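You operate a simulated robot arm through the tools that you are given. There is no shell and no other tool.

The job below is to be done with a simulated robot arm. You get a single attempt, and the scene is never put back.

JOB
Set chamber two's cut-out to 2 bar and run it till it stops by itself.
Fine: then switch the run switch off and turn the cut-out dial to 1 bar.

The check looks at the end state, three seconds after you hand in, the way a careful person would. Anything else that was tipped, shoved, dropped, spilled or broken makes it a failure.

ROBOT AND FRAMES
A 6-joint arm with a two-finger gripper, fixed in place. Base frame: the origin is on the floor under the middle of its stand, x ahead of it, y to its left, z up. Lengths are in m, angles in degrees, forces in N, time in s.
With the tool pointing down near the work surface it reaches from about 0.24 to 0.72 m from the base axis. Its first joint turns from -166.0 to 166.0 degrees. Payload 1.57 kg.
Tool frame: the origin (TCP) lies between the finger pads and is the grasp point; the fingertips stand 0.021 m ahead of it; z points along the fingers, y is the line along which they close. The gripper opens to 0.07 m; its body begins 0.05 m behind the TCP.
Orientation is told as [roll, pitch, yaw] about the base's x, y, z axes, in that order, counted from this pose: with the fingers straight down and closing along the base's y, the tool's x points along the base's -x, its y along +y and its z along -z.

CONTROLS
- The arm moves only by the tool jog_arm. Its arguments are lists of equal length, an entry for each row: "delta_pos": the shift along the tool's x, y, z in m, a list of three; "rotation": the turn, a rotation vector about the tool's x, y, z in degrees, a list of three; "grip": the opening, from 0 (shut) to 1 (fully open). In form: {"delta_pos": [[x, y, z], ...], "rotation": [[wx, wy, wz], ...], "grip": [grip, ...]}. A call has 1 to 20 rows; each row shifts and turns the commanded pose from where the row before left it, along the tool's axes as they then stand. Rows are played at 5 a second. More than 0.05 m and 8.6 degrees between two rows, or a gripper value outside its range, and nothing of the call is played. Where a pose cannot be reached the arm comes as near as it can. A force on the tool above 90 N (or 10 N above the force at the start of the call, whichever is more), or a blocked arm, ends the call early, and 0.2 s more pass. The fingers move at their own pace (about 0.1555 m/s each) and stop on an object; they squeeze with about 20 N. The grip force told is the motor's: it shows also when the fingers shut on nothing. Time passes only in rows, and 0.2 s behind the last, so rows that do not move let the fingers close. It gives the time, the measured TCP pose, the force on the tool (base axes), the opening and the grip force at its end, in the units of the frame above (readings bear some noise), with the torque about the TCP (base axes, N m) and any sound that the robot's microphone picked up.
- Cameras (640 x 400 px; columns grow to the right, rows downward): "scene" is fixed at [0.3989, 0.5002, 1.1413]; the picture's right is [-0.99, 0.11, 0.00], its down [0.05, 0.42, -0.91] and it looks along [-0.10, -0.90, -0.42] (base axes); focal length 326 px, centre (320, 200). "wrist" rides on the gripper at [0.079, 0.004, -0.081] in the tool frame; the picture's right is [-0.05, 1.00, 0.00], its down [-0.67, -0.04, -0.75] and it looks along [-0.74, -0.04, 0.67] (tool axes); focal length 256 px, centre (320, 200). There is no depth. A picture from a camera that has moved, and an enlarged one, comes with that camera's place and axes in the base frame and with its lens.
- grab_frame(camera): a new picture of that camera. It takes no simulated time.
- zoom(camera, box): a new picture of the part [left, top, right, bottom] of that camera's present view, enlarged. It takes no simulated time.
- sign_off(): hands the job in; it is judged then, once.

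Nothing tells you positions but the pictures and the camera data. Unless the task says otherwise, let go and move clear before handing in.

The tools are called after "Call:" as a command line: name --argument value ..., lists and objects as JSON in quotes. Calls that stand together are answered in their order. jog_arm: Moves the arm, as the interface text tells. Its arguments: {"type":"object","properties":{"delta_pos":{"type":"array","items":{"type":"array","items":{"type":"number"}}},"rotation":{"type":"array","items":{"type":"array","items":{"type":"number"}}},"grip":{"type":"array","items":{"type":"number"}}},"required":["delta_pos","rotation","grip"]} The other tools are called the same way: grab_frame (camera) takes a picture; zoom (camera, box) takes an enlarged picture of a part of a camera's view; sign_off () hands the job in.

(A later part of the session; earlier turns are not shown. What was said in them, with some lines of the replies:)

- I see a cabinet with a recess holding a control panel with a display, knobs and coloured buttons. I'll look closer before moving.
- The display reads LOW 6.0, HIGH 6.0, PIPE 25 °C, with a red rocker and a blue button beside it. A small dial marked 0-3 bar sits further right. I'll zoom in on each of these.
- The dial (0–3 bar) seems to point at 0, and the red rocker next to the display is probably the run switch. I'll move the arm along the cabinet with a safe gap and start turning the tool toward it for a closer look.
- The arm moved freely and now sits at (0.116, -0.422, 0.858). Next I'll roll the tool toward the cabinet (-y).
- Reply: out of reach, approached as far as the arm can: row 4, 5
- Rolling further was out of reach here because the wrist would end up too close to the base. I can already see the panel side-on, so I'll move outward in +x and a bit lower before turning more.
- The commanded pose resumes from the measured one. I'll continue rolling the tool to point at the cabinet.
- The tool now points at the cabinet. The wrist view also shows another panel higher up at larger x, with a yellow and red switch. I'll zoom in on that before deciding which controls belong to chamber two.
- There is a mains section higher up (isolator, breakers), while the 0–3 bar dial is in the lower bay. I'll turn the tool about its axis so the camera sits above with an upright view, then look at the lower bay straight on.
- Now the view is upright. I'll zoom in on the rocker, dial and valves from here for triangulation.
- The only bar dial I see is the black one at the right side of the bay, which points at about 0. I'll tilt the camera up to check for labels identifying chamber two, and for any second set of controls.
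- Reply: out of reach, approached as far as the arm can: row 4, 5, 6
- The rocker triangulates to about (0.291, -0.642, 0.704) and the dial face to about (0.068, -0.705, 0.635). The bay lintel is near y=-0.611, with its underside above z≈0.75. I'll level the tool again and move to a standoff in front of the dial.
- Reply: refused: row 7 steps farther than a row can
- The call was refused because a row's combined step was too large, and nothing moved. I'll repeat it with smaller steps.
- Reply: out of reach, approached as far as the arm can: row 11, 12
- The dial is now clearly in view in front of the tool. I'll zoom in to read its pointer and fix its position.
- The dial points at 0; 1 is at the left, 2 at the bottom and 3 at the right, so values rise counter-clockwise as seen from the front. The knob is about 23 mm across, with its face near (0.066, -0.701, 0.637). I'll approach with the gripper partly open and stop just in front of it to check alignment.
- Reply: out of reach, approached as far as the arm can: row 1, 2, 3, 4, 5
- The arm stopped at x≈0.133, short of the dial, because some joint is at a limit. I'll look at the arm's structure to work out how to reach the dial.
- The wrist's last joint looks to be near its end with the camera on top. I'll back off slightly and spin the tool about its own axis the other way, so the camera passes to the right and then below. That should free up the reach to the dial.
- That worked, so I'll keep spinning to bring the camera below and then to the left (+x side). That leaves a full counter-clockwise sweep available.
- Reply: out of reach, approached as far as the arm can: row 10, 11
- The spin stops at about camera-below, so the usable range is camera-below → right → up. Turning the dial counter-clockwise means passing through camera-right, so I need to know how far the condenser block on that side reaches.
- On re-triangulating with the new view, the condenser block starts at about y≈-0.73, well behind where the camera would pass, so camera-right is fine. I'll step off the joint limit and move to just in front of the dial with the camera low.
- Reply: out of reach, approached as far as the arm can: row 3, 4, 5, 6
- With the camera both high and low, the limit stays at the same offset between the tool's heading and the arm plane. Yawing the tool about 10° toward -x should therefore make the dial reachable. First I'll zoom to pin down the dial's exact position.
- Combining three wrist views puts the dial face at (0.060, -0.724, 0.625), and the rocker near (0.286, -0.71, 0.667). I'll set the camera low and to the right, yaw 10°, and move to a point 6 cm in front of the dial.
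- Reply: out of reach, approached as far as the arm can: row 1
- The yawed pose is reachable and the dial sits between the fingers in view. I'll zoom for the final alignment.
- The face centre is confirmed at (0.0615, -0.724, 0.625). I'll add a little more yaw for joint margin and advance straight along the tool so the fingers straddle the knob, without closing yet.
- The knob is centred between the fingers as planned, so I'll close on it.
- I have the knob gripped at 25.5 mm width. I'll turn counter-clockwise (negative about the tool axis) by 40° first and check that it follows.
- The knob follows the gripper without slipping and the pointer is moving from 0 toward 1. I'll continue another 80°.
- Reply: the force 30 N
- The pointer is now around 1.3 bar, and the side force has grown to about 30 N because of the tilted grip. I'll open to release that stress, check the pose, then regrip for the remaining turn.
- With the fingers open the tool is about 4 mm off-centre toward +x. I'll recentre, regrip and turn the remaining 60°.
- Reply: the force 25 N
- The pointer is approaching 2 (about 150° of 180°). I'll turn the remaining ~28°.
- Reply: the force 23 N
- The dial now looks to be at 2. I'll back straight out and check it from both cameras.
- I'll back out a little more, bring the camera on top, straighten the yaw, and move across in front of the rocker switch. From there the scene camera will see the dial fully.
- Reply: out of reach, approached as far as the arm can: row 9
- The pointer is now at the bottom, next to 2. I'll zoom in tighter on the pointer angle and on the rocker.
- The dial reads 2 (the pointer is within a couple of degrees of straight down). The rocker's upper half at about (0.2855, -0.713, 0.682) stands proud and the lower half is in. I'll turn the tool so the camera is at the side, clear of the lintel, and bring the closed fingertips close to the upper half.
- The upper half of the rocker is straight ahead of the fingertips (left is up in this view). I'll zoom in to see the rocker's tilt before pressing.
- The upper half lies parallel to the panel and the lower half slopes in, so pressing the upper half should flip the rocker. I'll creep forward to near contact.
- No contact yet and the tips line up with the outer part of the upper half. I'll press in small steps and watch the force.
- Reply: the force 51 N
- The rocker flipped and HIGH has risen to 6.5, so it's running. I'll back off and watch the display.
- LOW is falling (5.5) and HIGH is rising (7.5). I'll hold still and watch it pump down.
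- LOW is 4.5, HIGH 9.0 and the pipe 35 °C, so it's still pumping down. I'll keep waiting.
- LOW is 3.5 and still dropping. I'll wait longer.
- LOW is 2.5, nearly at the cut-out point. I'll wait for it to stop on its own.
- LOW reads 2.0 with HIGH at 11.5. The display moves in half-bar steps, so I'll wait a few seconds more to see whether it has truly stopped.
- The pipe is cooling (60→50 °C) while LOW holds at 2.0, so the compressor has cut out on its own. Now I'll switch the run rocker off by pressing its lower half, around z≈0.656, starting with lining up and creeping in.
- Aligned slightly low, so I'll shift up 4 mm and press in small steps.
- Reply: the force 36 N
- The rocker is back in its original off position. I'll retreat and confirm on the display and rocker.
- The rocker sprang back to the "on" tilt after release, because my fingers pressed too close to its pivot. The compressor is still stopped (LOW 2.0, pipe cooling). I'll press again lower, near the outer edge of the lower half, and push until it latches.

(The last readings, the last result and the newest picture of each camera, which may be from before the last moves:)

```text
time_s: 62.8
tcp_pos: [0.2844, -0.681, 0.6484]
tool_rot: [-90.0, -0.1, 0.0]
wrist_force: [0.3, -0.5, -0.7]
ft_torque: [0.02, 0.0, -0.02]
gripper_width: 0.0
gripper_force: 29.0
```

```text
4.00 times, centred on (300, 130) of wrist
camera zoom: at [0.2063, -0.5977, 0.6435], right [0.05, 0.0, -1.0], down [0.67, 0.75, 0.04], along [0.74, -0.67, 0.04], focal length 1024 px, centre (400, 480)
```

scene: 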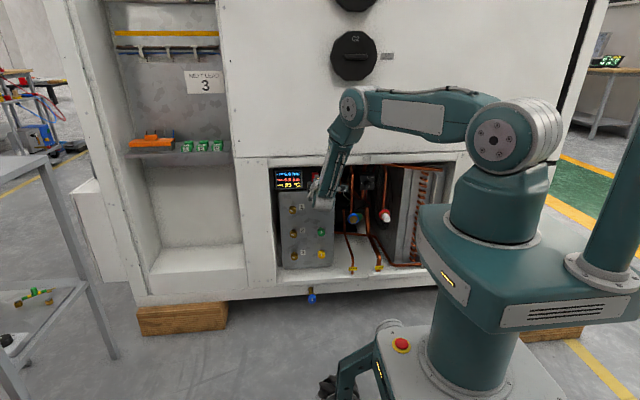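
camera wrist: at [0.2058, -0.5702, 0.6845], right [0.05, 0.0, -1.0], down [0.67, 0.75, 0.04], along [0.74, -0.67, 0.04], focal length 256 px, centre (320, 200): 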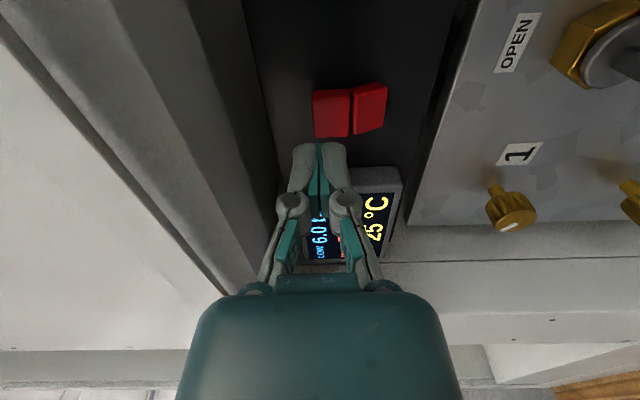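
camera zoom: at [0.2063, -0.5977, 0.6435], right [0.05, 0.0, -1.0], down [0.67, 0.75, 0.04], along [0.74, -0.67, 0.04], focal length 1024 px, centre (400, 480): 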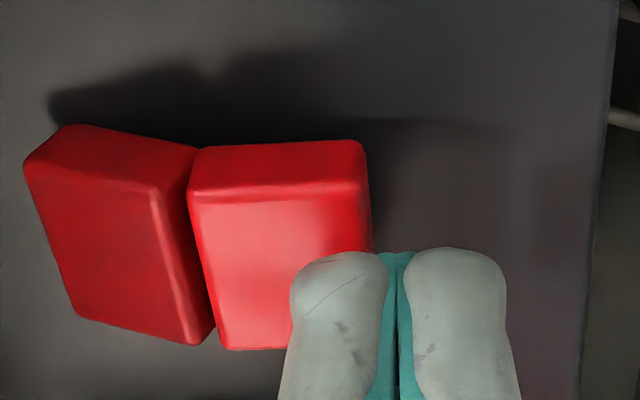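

The upper fingertip now covers the outer part of the lower half, which gives good leverage. I'll press in.

Call:
jog_arm --delta_pos '[[0, 0, 0.003], [0, 0, 0.003], [0, 0, 0.003], [0, 0, 0.003], [0, 0, 0.002]]' --rotation '[[0, 0, 0], [0, 0, 0], [0, 0, 0], [0, 0, 0], [0, 0, 0]]' --grip '[0, 0, 0, 0, 0]'

Call:
zoom --camera "wrist" --box '[220, 80, 380, 180]'

```text
time_s: 64.0
tcp_pos: [0.2855, -0.6936, 0.6483]
tool_rot: [-90.2, 0.0, 0.1]
wrist_force: [-1.3, 12.1, 0.2]
ft_torque: [-0.11, -0.01, 0.02]
gripper_width: 0.0
gripper_force: 28.3
```

```text
4.00 times, centred on (300, 130) of wrist
camera zoom: at [0.2068, -0.6103, 0.6439], right [0.05, 0.0, -1.0], down [0.67, 0.75, 0.03], along [0.74, -0.67, 0.04], focal length 1024 px, centre (400, 480)
```

zoom: 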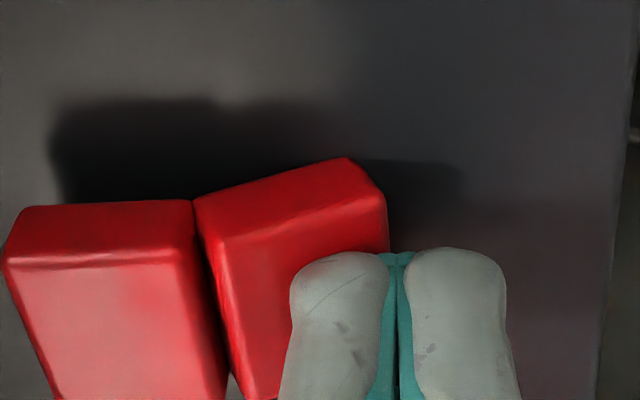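

It has tilted over with only 12 N. I'll nudge 2 mm further so it latches, then retreat and check.

Call:
jog_arm --delta_pos '[[0, 0, 0.002], [0, 0, 0.001], [0, 0, 0]]' --rotation '[[0, 0, 0], [0, 0, 0], [0, 0, 0]]' --grip '[0, 0, 0]'

Call:
jog_arm --delta_pos '[[0, 0, -0.01], [0, 0, -0.02], [0, 0, -0.03], [0, 0, -0.03], [0, 0, 0]]' --rotation '[[0, 0, 0], [0, 0, 0], [0, 0, 0], [0, 0, 0], [0, 0, 0]]' --grip '[0, 0, 0, 0, 0]'

Call:
zoom --camera "wrist" --box '[220, 40, 460, 190]'

Call:
zoom --camera "scene" --box '[270, 160, 350, 210]'

```text
time_s: 64.8
tcp_pos: [0.2854, -0.6939, 0.649]
tool_rot: [-90.1, 0.0, 0.0]
wrist_force: [-10.8, 48.8, -0.7]
ft_torque: [-0.42, -0.08, -0.2]
gripper_width: 0.0003
gripper_force: 29.1
```

```text
time_s: 66.0
tcp_pos: [0.2861, -0.6097, 0.6488]
tool_rot: [-90.1, 0.0, 0.0]
wrist_force: [-0.5, -0.1, 0.5]
ft_torque: [0.02, -0.04, -0.01]
gripper_width: 0.0
gripper_force: 28.4
```

```text
2.67 times, centred on (340, 115) of wrist
camera zoom: at [0.2078, -0.5269, 0.6439], right [0.06, 0.0, -1.0], down [0.67, 0.74, 0.04], along [0.74, -0.67, 0.04], focal length 683 px, centre (267, 427)
```

zoom: 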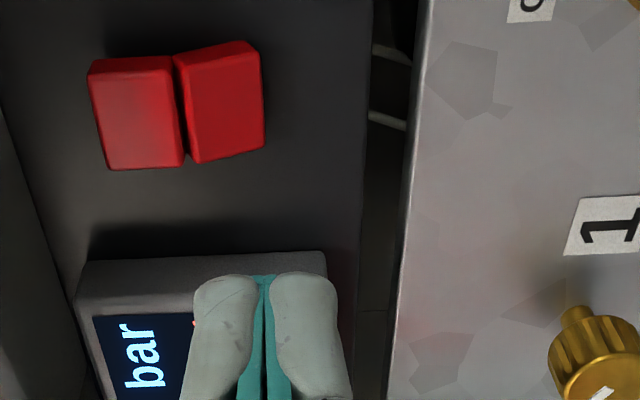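

```text
8.00 times, centred on (310, 185) of scene
camera zoom: at [0.3989, 0.5002, 1.1413], right [-0.99, 0.11, 0.0], down [0.05, 0.42, -0.91], along [-0.1, -0.9, -0.42], focal length 2608 px, centre (400, 320)
```

zoom: 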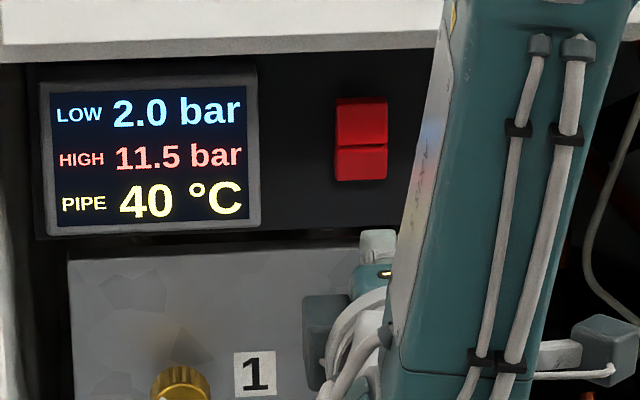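

The rocker is now latched back in its original off position, with LOW at 2.0 and the pipe cooling. Next I'll go to the dial, reopening the gripper, with the camera up-right and the 10° yaw, and stop 6 cm in front of it.

Call:
jog_arm --delta_pos '[[0, 0, -0.03], [0, 0, 0], [0, 0, 0], [0, 0, 0], [0, 0, 0], [0, 0, 0], [0, 0, 0], [0, 0, 0], [0, 0, 0], [0.0199, 0.0256, 0.008], [0.0199, 0.0256, 0.008], [0.0199, 0.0256, 0.008], [0.0199, 0.0256, 0.008], [0.0199, 0.0256, 0.008], [0.0199, 0.0256, 0.008], [0, 0, 0.022], [0, 0, 0.022], [0, 0, 0.022], [0, 0, 0]]' --rotation '[[0, 0, 0], [0, 0, -7.5], [0, 0, -7.5], [0, 0, -7.5], [0, 0, -7.5], [0, 0, -7.5], [0, 0, -7.5], [-3.71, 3.71, 0], [-3.71, 3.71, 0], [0, 0, 0], [0, 0, 0], [0, 0, 0], [0, 0, 0], [0, 0, 0], [0, 0, 0], [0, 0, 0], [0, 0, 0], [0, 0, 0], [0, 0, 0]]' --grip '[0, 0.2, 0.4, 0.6, 0.7, 0.7, 0.7, 0.7, 0.7, 0.7, 0.7, 0.7, 0.7, 0.7, 0.7, 0.7, 0.7, 0.7, 0.7]'

Call:
grab_frame --camera "wrist"

Call:
zoom --camera "wrist" --box '[240, 50, 400, 150]'

```text
time_s: 70.0
tcp_pos: [0.0767, -0.6546, 0.6246]
tool_rot: [-90.0, 44.8, -10.5]
wrist_force: [-0.6, -0.5, 0.3]
ft_torque: [0.01, 0.02, 0.03]
gripper_width: 0.049
gripper_force: 0.1
```

```text
taken
camera wrist: at [0.0349, -0.5611, 0.6782], right [-0.66, 0.12, -0.74], down [0.62, 0.64, -0.45], along [0.42, -0.76, -0.5], focal length 256 px, centre (320, 200)
```

wrist: 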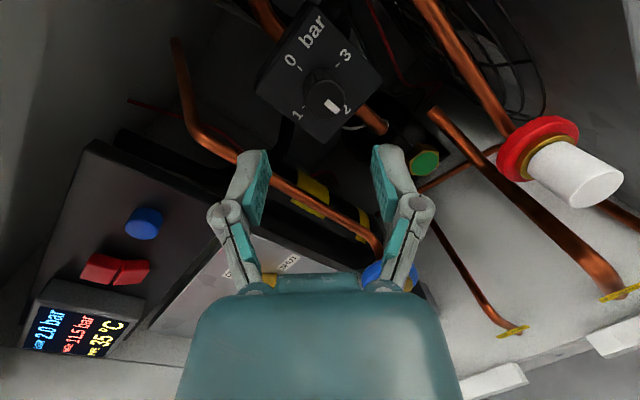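

```text
4.00 times, centred on (320, 100) of wrist
camera zoom: at [0.0349, -0.5611, 0.6782], right [-0.66, 0.12, -0.74], down [0.62, 0.64, -0.45], along [0.42, -0.76, -0.5], focal length 1024 px, centre (320, 600)
```

zoom: 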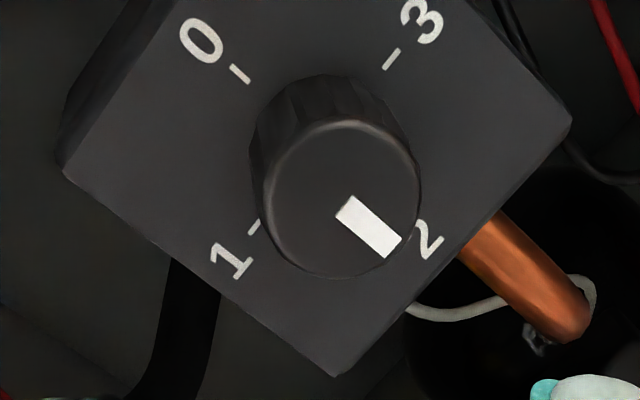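

The dial still points at 2 and the tool is about 2–3 mm left of centre. I'll correct that and advance to straddle the knob.

Call:
jog_arm --delta_pos '[[0.0018, 0.0018, 0], [0, 0, 0.02], [0, 0, 0.02], [0, 0, 0.012], [0, 0, 0.01], [0, 0, 0]]' --rotation '[[0, 0, 0], [0, 0, 0], [0, 0, 0], [0, 0, 0], [0, 0, 0], [0, 0, 0]]' --grip '[0.7, 0.7, 0.7, 0.7, 0.7, 0.7]'

Call:
zoom --camera "wrist" --box '[220, 80, 420, 220]'

```text
time_s: 71.4
tcp_pos: [0.0623, -0.7148, 0.6224]
tool_rot: [-90.1, 44.9, -10.6]
wrist_force: [-0.2, 0.1, 0.0]
ft_torque: [-0.02, 0.0, 0.0]
gripper_width: 0.049
gripper_force: 0.0
```

```text
2.86 times, centred on (320, 150) of wrist
camera zoom: at [0.0201, -0.6225, 0.6763], right [-0.66, 0.12, -0.74], down [0.62, 0.64, -0.45], along [0.42, -0.76, -0.5], focal length 731 px, centre (320, 343)
```

zoom: 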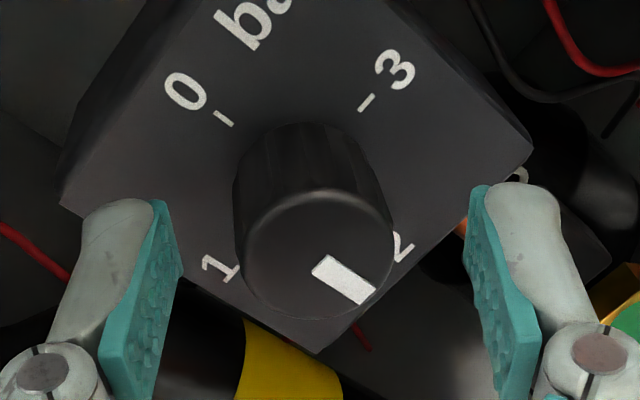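

Centred. I'll close on the knob and turn clockwise (positive about the tool axis) toward 1.

Call:
jog_arm --delta_pos '[[0, 0, 0], [0, 0, 0], [0, 0, 0], [0, 0, 0], [0, 0, 0], [0, 0, 0], [0, 0, 0], [0, 0, 0]]' --rotation '[[0, 0, 0], [0, 0, 0], [0, 0, 0], [0, 0, 8], [0, 0, 8], [0, 0, 8], [0, 0, 8], [0, 0, 8]]' --grip '[0.4, 0, 0, 0, 0, 0, 0, 0]'

Call:
zoom --camera "wrist" --box '[220, 80, 420, 220]'

```text
time_s: 73.2
tcp_pos: [0.0642, -0.7151, 0.6241]
tool_rot: [-90.2, 4.7, -10.3]
wrist_force: [9.6, 4.1, 10.9]
ft_torque: [-0.03, 0.04, 0.62]
gripper_width: 0.0242
gripper_force: 32.1
```

```text
2.86 times, centred on (320, 150) of wrist
camera zoom: at [0.0008, -0.6197, 0.6266], right [-0.03, 0.0, -1.0], down [0.79, 0.61, -0.02], along [0.61, -0.79, -0.02], focal length 731 px, centre (320, 343)
```

zoom: 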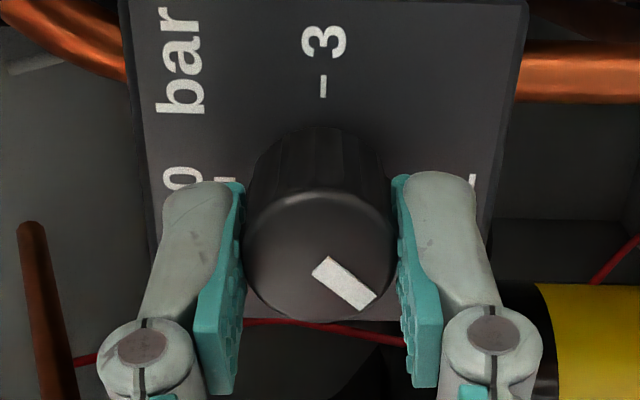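

It's following (about 40° turned). I'll turn the remaining 50°.

Call:
jog_arm --delta_pos '[[0, 0, 0], [0, 0, 0], [0, 0, 0], [0, 0, 0], [0, 0, 0], [0, 0, 0], [0, 0, 0]]' --rotation '[[0, 0, 8.3], [0, 0, 8.3], [0, 0, 8.3], [0, 0, 8.3], [0, 0, 8.3], [0, 0, 8.3], [0, 0, 0]]' --grip '[0, 0, 0, 0, 0, 0, 0]'

Call:
zoom --camera "wrist" --box '[220, 80, 420, 220]'

```text
time_s: 74.8
tcp_pos: [0.0625, -0.7154, 0.6232]
tool_rot: [-90.0, -45.0, -10.5]
wrist_force: [6.0, -7.5, 4.4]
ft_torque: [0.6, -0.02, 0.03]
gripper_width: 0.0253
gripper_force: 31.7
```

```text
2.86 times, centred on (320, 150) of wrist
camera zoom: at [0.0249, -0.6244, 0.5641], right [0.73, -0.14, -0.67], down [0.57, 0.65, 0.5], along [0.37, -0.75, 0.55], focal length 731 px, centre (320, 343)
```

zoom: 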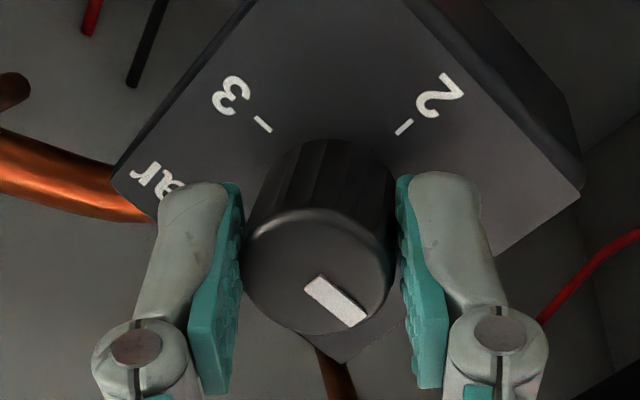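

Turned a full 90°, so the pointer should now be at 1. I'll release, back straight out and inspect.

Call:
jog_arm --delta_pos '[[0, 0, 0], [0, 0, 0], [0, 0, 0], [0, 0, -0.02], [0, 0, -0.02], [0, 0, -0.02], [0, 0, 0]]' --rotation '[[0, 0, 0], [0, 0, 0], [0, 0, 0], [0, 0, 0], [0, 0, 0], [0, 0, 0], [0, 0, 0]]' --grip '[0.7, 0.7, 0.7, 0.7, 0.7, 0.7, 0.7]'

Call:
zoom --camera "wrist" --box '[240, 50, 400, 150]'

Call:
zoom --camera "scene" --box '[330, 155, 410, 205]'

```text
time_s: 76.4
tcp_pos: [0.0715, -0.657, 0.624]
tool_rot: [-90.0, -44.9, -10.4]
wrist_force: [0.4, 0.2, -0.1]
ft_torque: [-0.01, -0.01, 0.04]
gripper_width: 0.0488
gripper_force: 0.0
```

```text
4.00 times, centred on (320, 100) of wrist
camera zoom: at [0.0359, -0.5661, 0.5638], right [0.73, -0.14, -0.67], down [0.57, 0.65, 0.49], along [0.37, -0.75, 0.55], focal length 1024 px, centre (320, 600)
```

zoom: 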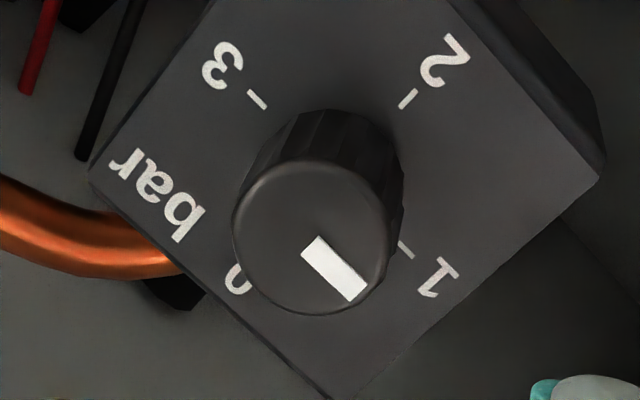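

```text
8.00 times, centred on (370, 180) of scene
camera zoom: at [0.3989, 0.5002, 1.1413], right [-0.99, 0.11, 0.0], down [0.05, 0.42, -0.91], along [-0.1, -0.9, -0.42], focal length 2608 px, centre (-80, 360)
```

zoom: 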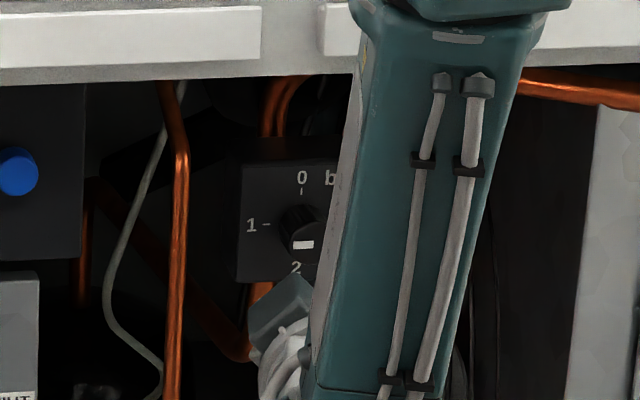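

In this view the pointer is parallel to the 3→1 axis and points at 1. I'll move the arm clear so the scene camera can see everything for a final check.

Call:
jog_arm --delta_pos '[[0, 0, -0.03], [0, 0, -0.03], [0, 0, -0.02], [-0.0212, 0.0212, -0.004], [-0.0212, 0.0212, -0.004], [-0.0212, 0.0212, -0.004], [-0.0212, 0.0212, -0.004], [-0.0212, 0.0212, -0.004], [-0.0212, 0.0212, 0], [-0.0212, 0.0212, 0], [-0.0212, 0.0212, 0], [-0.0212, 0.0212, 0]]' --rotation '[[0, 0, 0], [0, 0, 0], [0, 0, 0], [0, 0, 0], [0, 0, 0], [0, 0, 0], [0, 0, 0], [0, 0, 0], [0, 0, 0], [0, 0, 0], [0, 0, 0], [0, 0, 0]]' --grip '[0.7, 0.7, 0.7, 0.7, 0.7, 0.7, 0.7, 0.7, 0.7, 0.7, 0.7, 0.7]'

Call:
grab_frame --camera "scene"

Call:
zoom --camera "scene" --box '[356, 173, 380, 193]'

Call:
zoom --camera "scene" --box '[270, 160, 350, 210]'

```text
time_s: 79.0
tcp_pos: [0.3556, -0.6095, 0.6251]
tool_rot: [-90.2, -44.9, -10.4]
wrist_force: [-0.6, 0.1, -0.9]
ft_torque: [0.01, -0.01, 0.05]
gripper_width: 0.0489
gripper_force: 0.0
```

```text
taken
```

scene: 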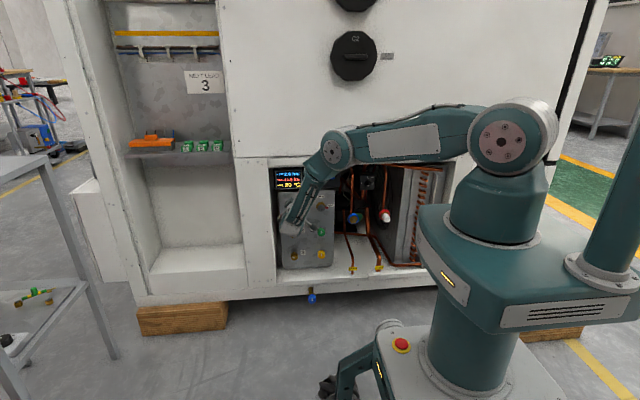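

```text
16.00 times, centred on (368, 183) of scene
camera zoom: at [0.3989, 0.5002, 1.1413], right [-0.99, 0.11, 0.0], down [0.05, 0.42, -0.91], along [-0.1, -0.9, -0.42], focal length 5216 px, centre (-448, 472)
```

zoom: 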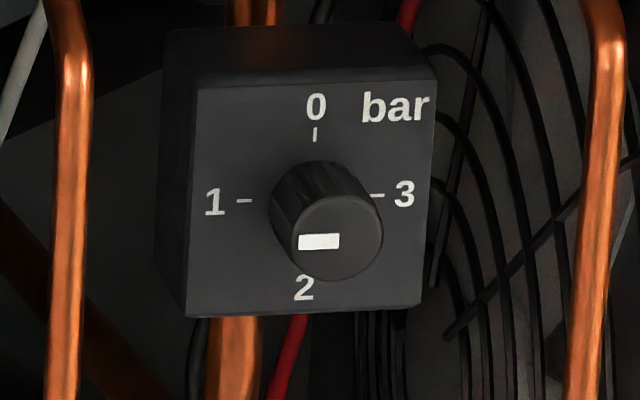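

```text
8.00 times, centred on (310, 185) of scene
camera zoom: at [0.3989, 0.5002, 1.1413], right [-0.99, 0.11, 0.0], down [0.05, 0.42, -0.91], along [-0.1, -0.9, -0.42], focal length 2608 px, centre (400, 320)
```

zoom: 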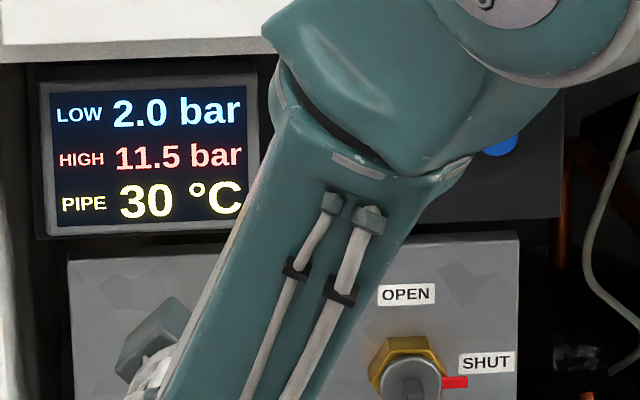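

The dial reads exactly 1 bar. I'll back away from the panel and shift aside so the rocker is visible too.

Call:
jog_arm --delta_pos '[[0, 0, -0.03], [0, 0, -0.03], [0, 0, -0.03], [0.015, -0.028, 0], [0.015, -0.028, 0], [0.015, -0.028, 0], [0.015, -0.028, 0], [0.015, -0.028, 0], [0.015, -0.028, 0], [0.015, -0.028, 0], [0, 0, 0]]' --rotation '[[0, 0, 0], [0, 0, 0], [0, 0, 0], [0, 0, 0], [0, 0, 0], [0, 0, 0], [0, 0, 0], [0, 0, 0], [0, 0, 0], [0, 0, 0], [0, 0, 0]]' --grip '[0.7, 0.7, 0.7, 0.7, 0.7, 0.7, 0.7, 0.7, 0.7, 0.7, 0.7]'

Call:
grab_frame --camera "scene"

Call:
zoom --camera "scene" --box '[270, 160, 350, 210]'

Call:
zoom --camera "scene" --box '[260, 150, 360, 280]'

```text
time_s: 81.4
tcp_pos: [0.1607, -0.479, 0.6871]
tool_rot: [-90.3, -45.1, -10.2]
wrist_force: [-0.2, 0.1, -0.4]
ft_torque: [-0.01, -0.04, 0.02]
gripper_width: 0.049
gripper_force: 0.0
```

```text
taken
```

scene: 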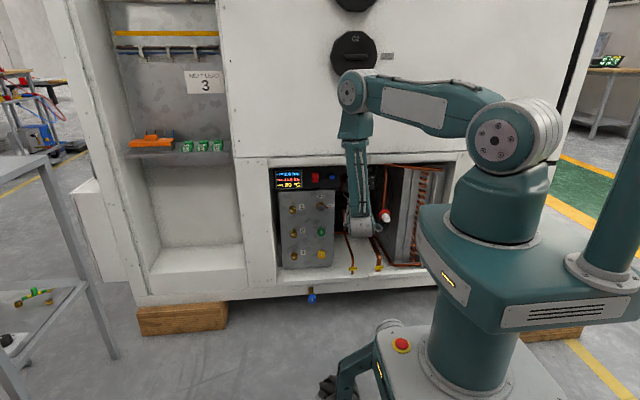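

```text
8.00 times, centred on (310, 185) of scene
camera zoom: at [0.3989, 0.5002, 1.1413], right [-0.99, 0.11, 0.0], down [0.05, 0.42, -0.91], along [-0.1, -0.9, -0.42], focal length 2608 px, centre (400, 320)
```

zoom: 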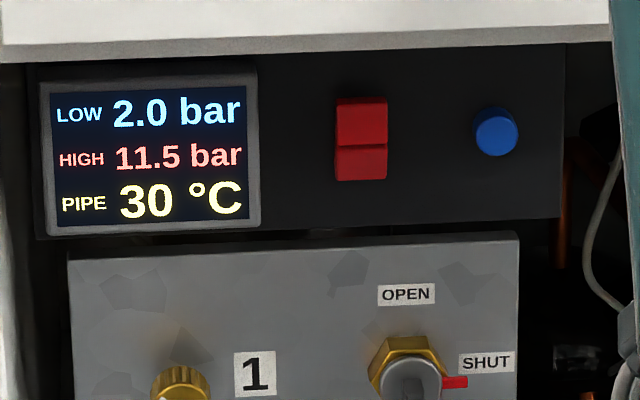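

```text
3.08 times, centred on (310, 215) of scene
camera zoom: at [0.3989, 0.5002, 1.1413], right [-0.99, 0.11, 0.0], down [0.05, 0.42, -0.91], along [-0.1, -0.9, -0.42], focal length 1003 px, centre (351, 154)
```

zoom: 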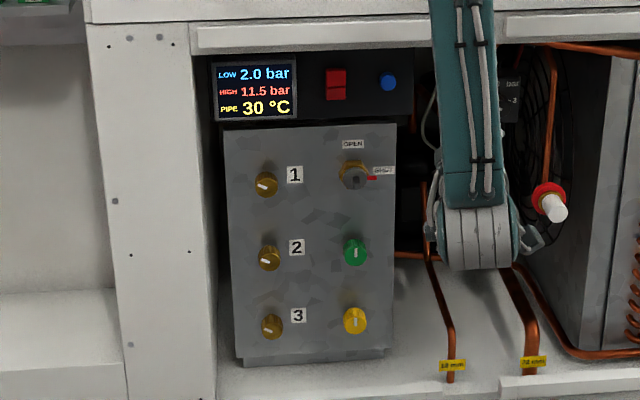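

Everything matches the job: the unit ran until it stopped by itself at 2 bar, the rocker is back in its off position, and the dial points at 1 bar. The valves and the other knobs look unchanged and the arm is clear with the gripper empty, so I'm handing in.

Call:
sign_off

```text
The job is handed in.
```

The cut-out was set to 2 bar and the unit ran until it stopped by itself. The run switch is now off and the cut-out dial points at 1 bar. I've handed the job in.

- **The run:** LOW fell from 6.0 to 2.0 bar and held there while the pipe cooled from 60 °C, so the cut-out stopped the unit rather than the switch. The last reading was LOW 2.0 bar, HIGH 11.5 bar, pipe 30 °C.
- **Run switch:** my first press to switch it off sprang back to on. The unit stayed stopped, and a second press closer to the switch's outer edge latched it off.
- **Chamber two:** I found no label naming chamber two on these controls. This was the only cut-out dial I could see, so I took it to be the right one.
- **Everything else:** the other valves and knobs look unchanged. The arm is clear of the cabinet with the gripper empty.
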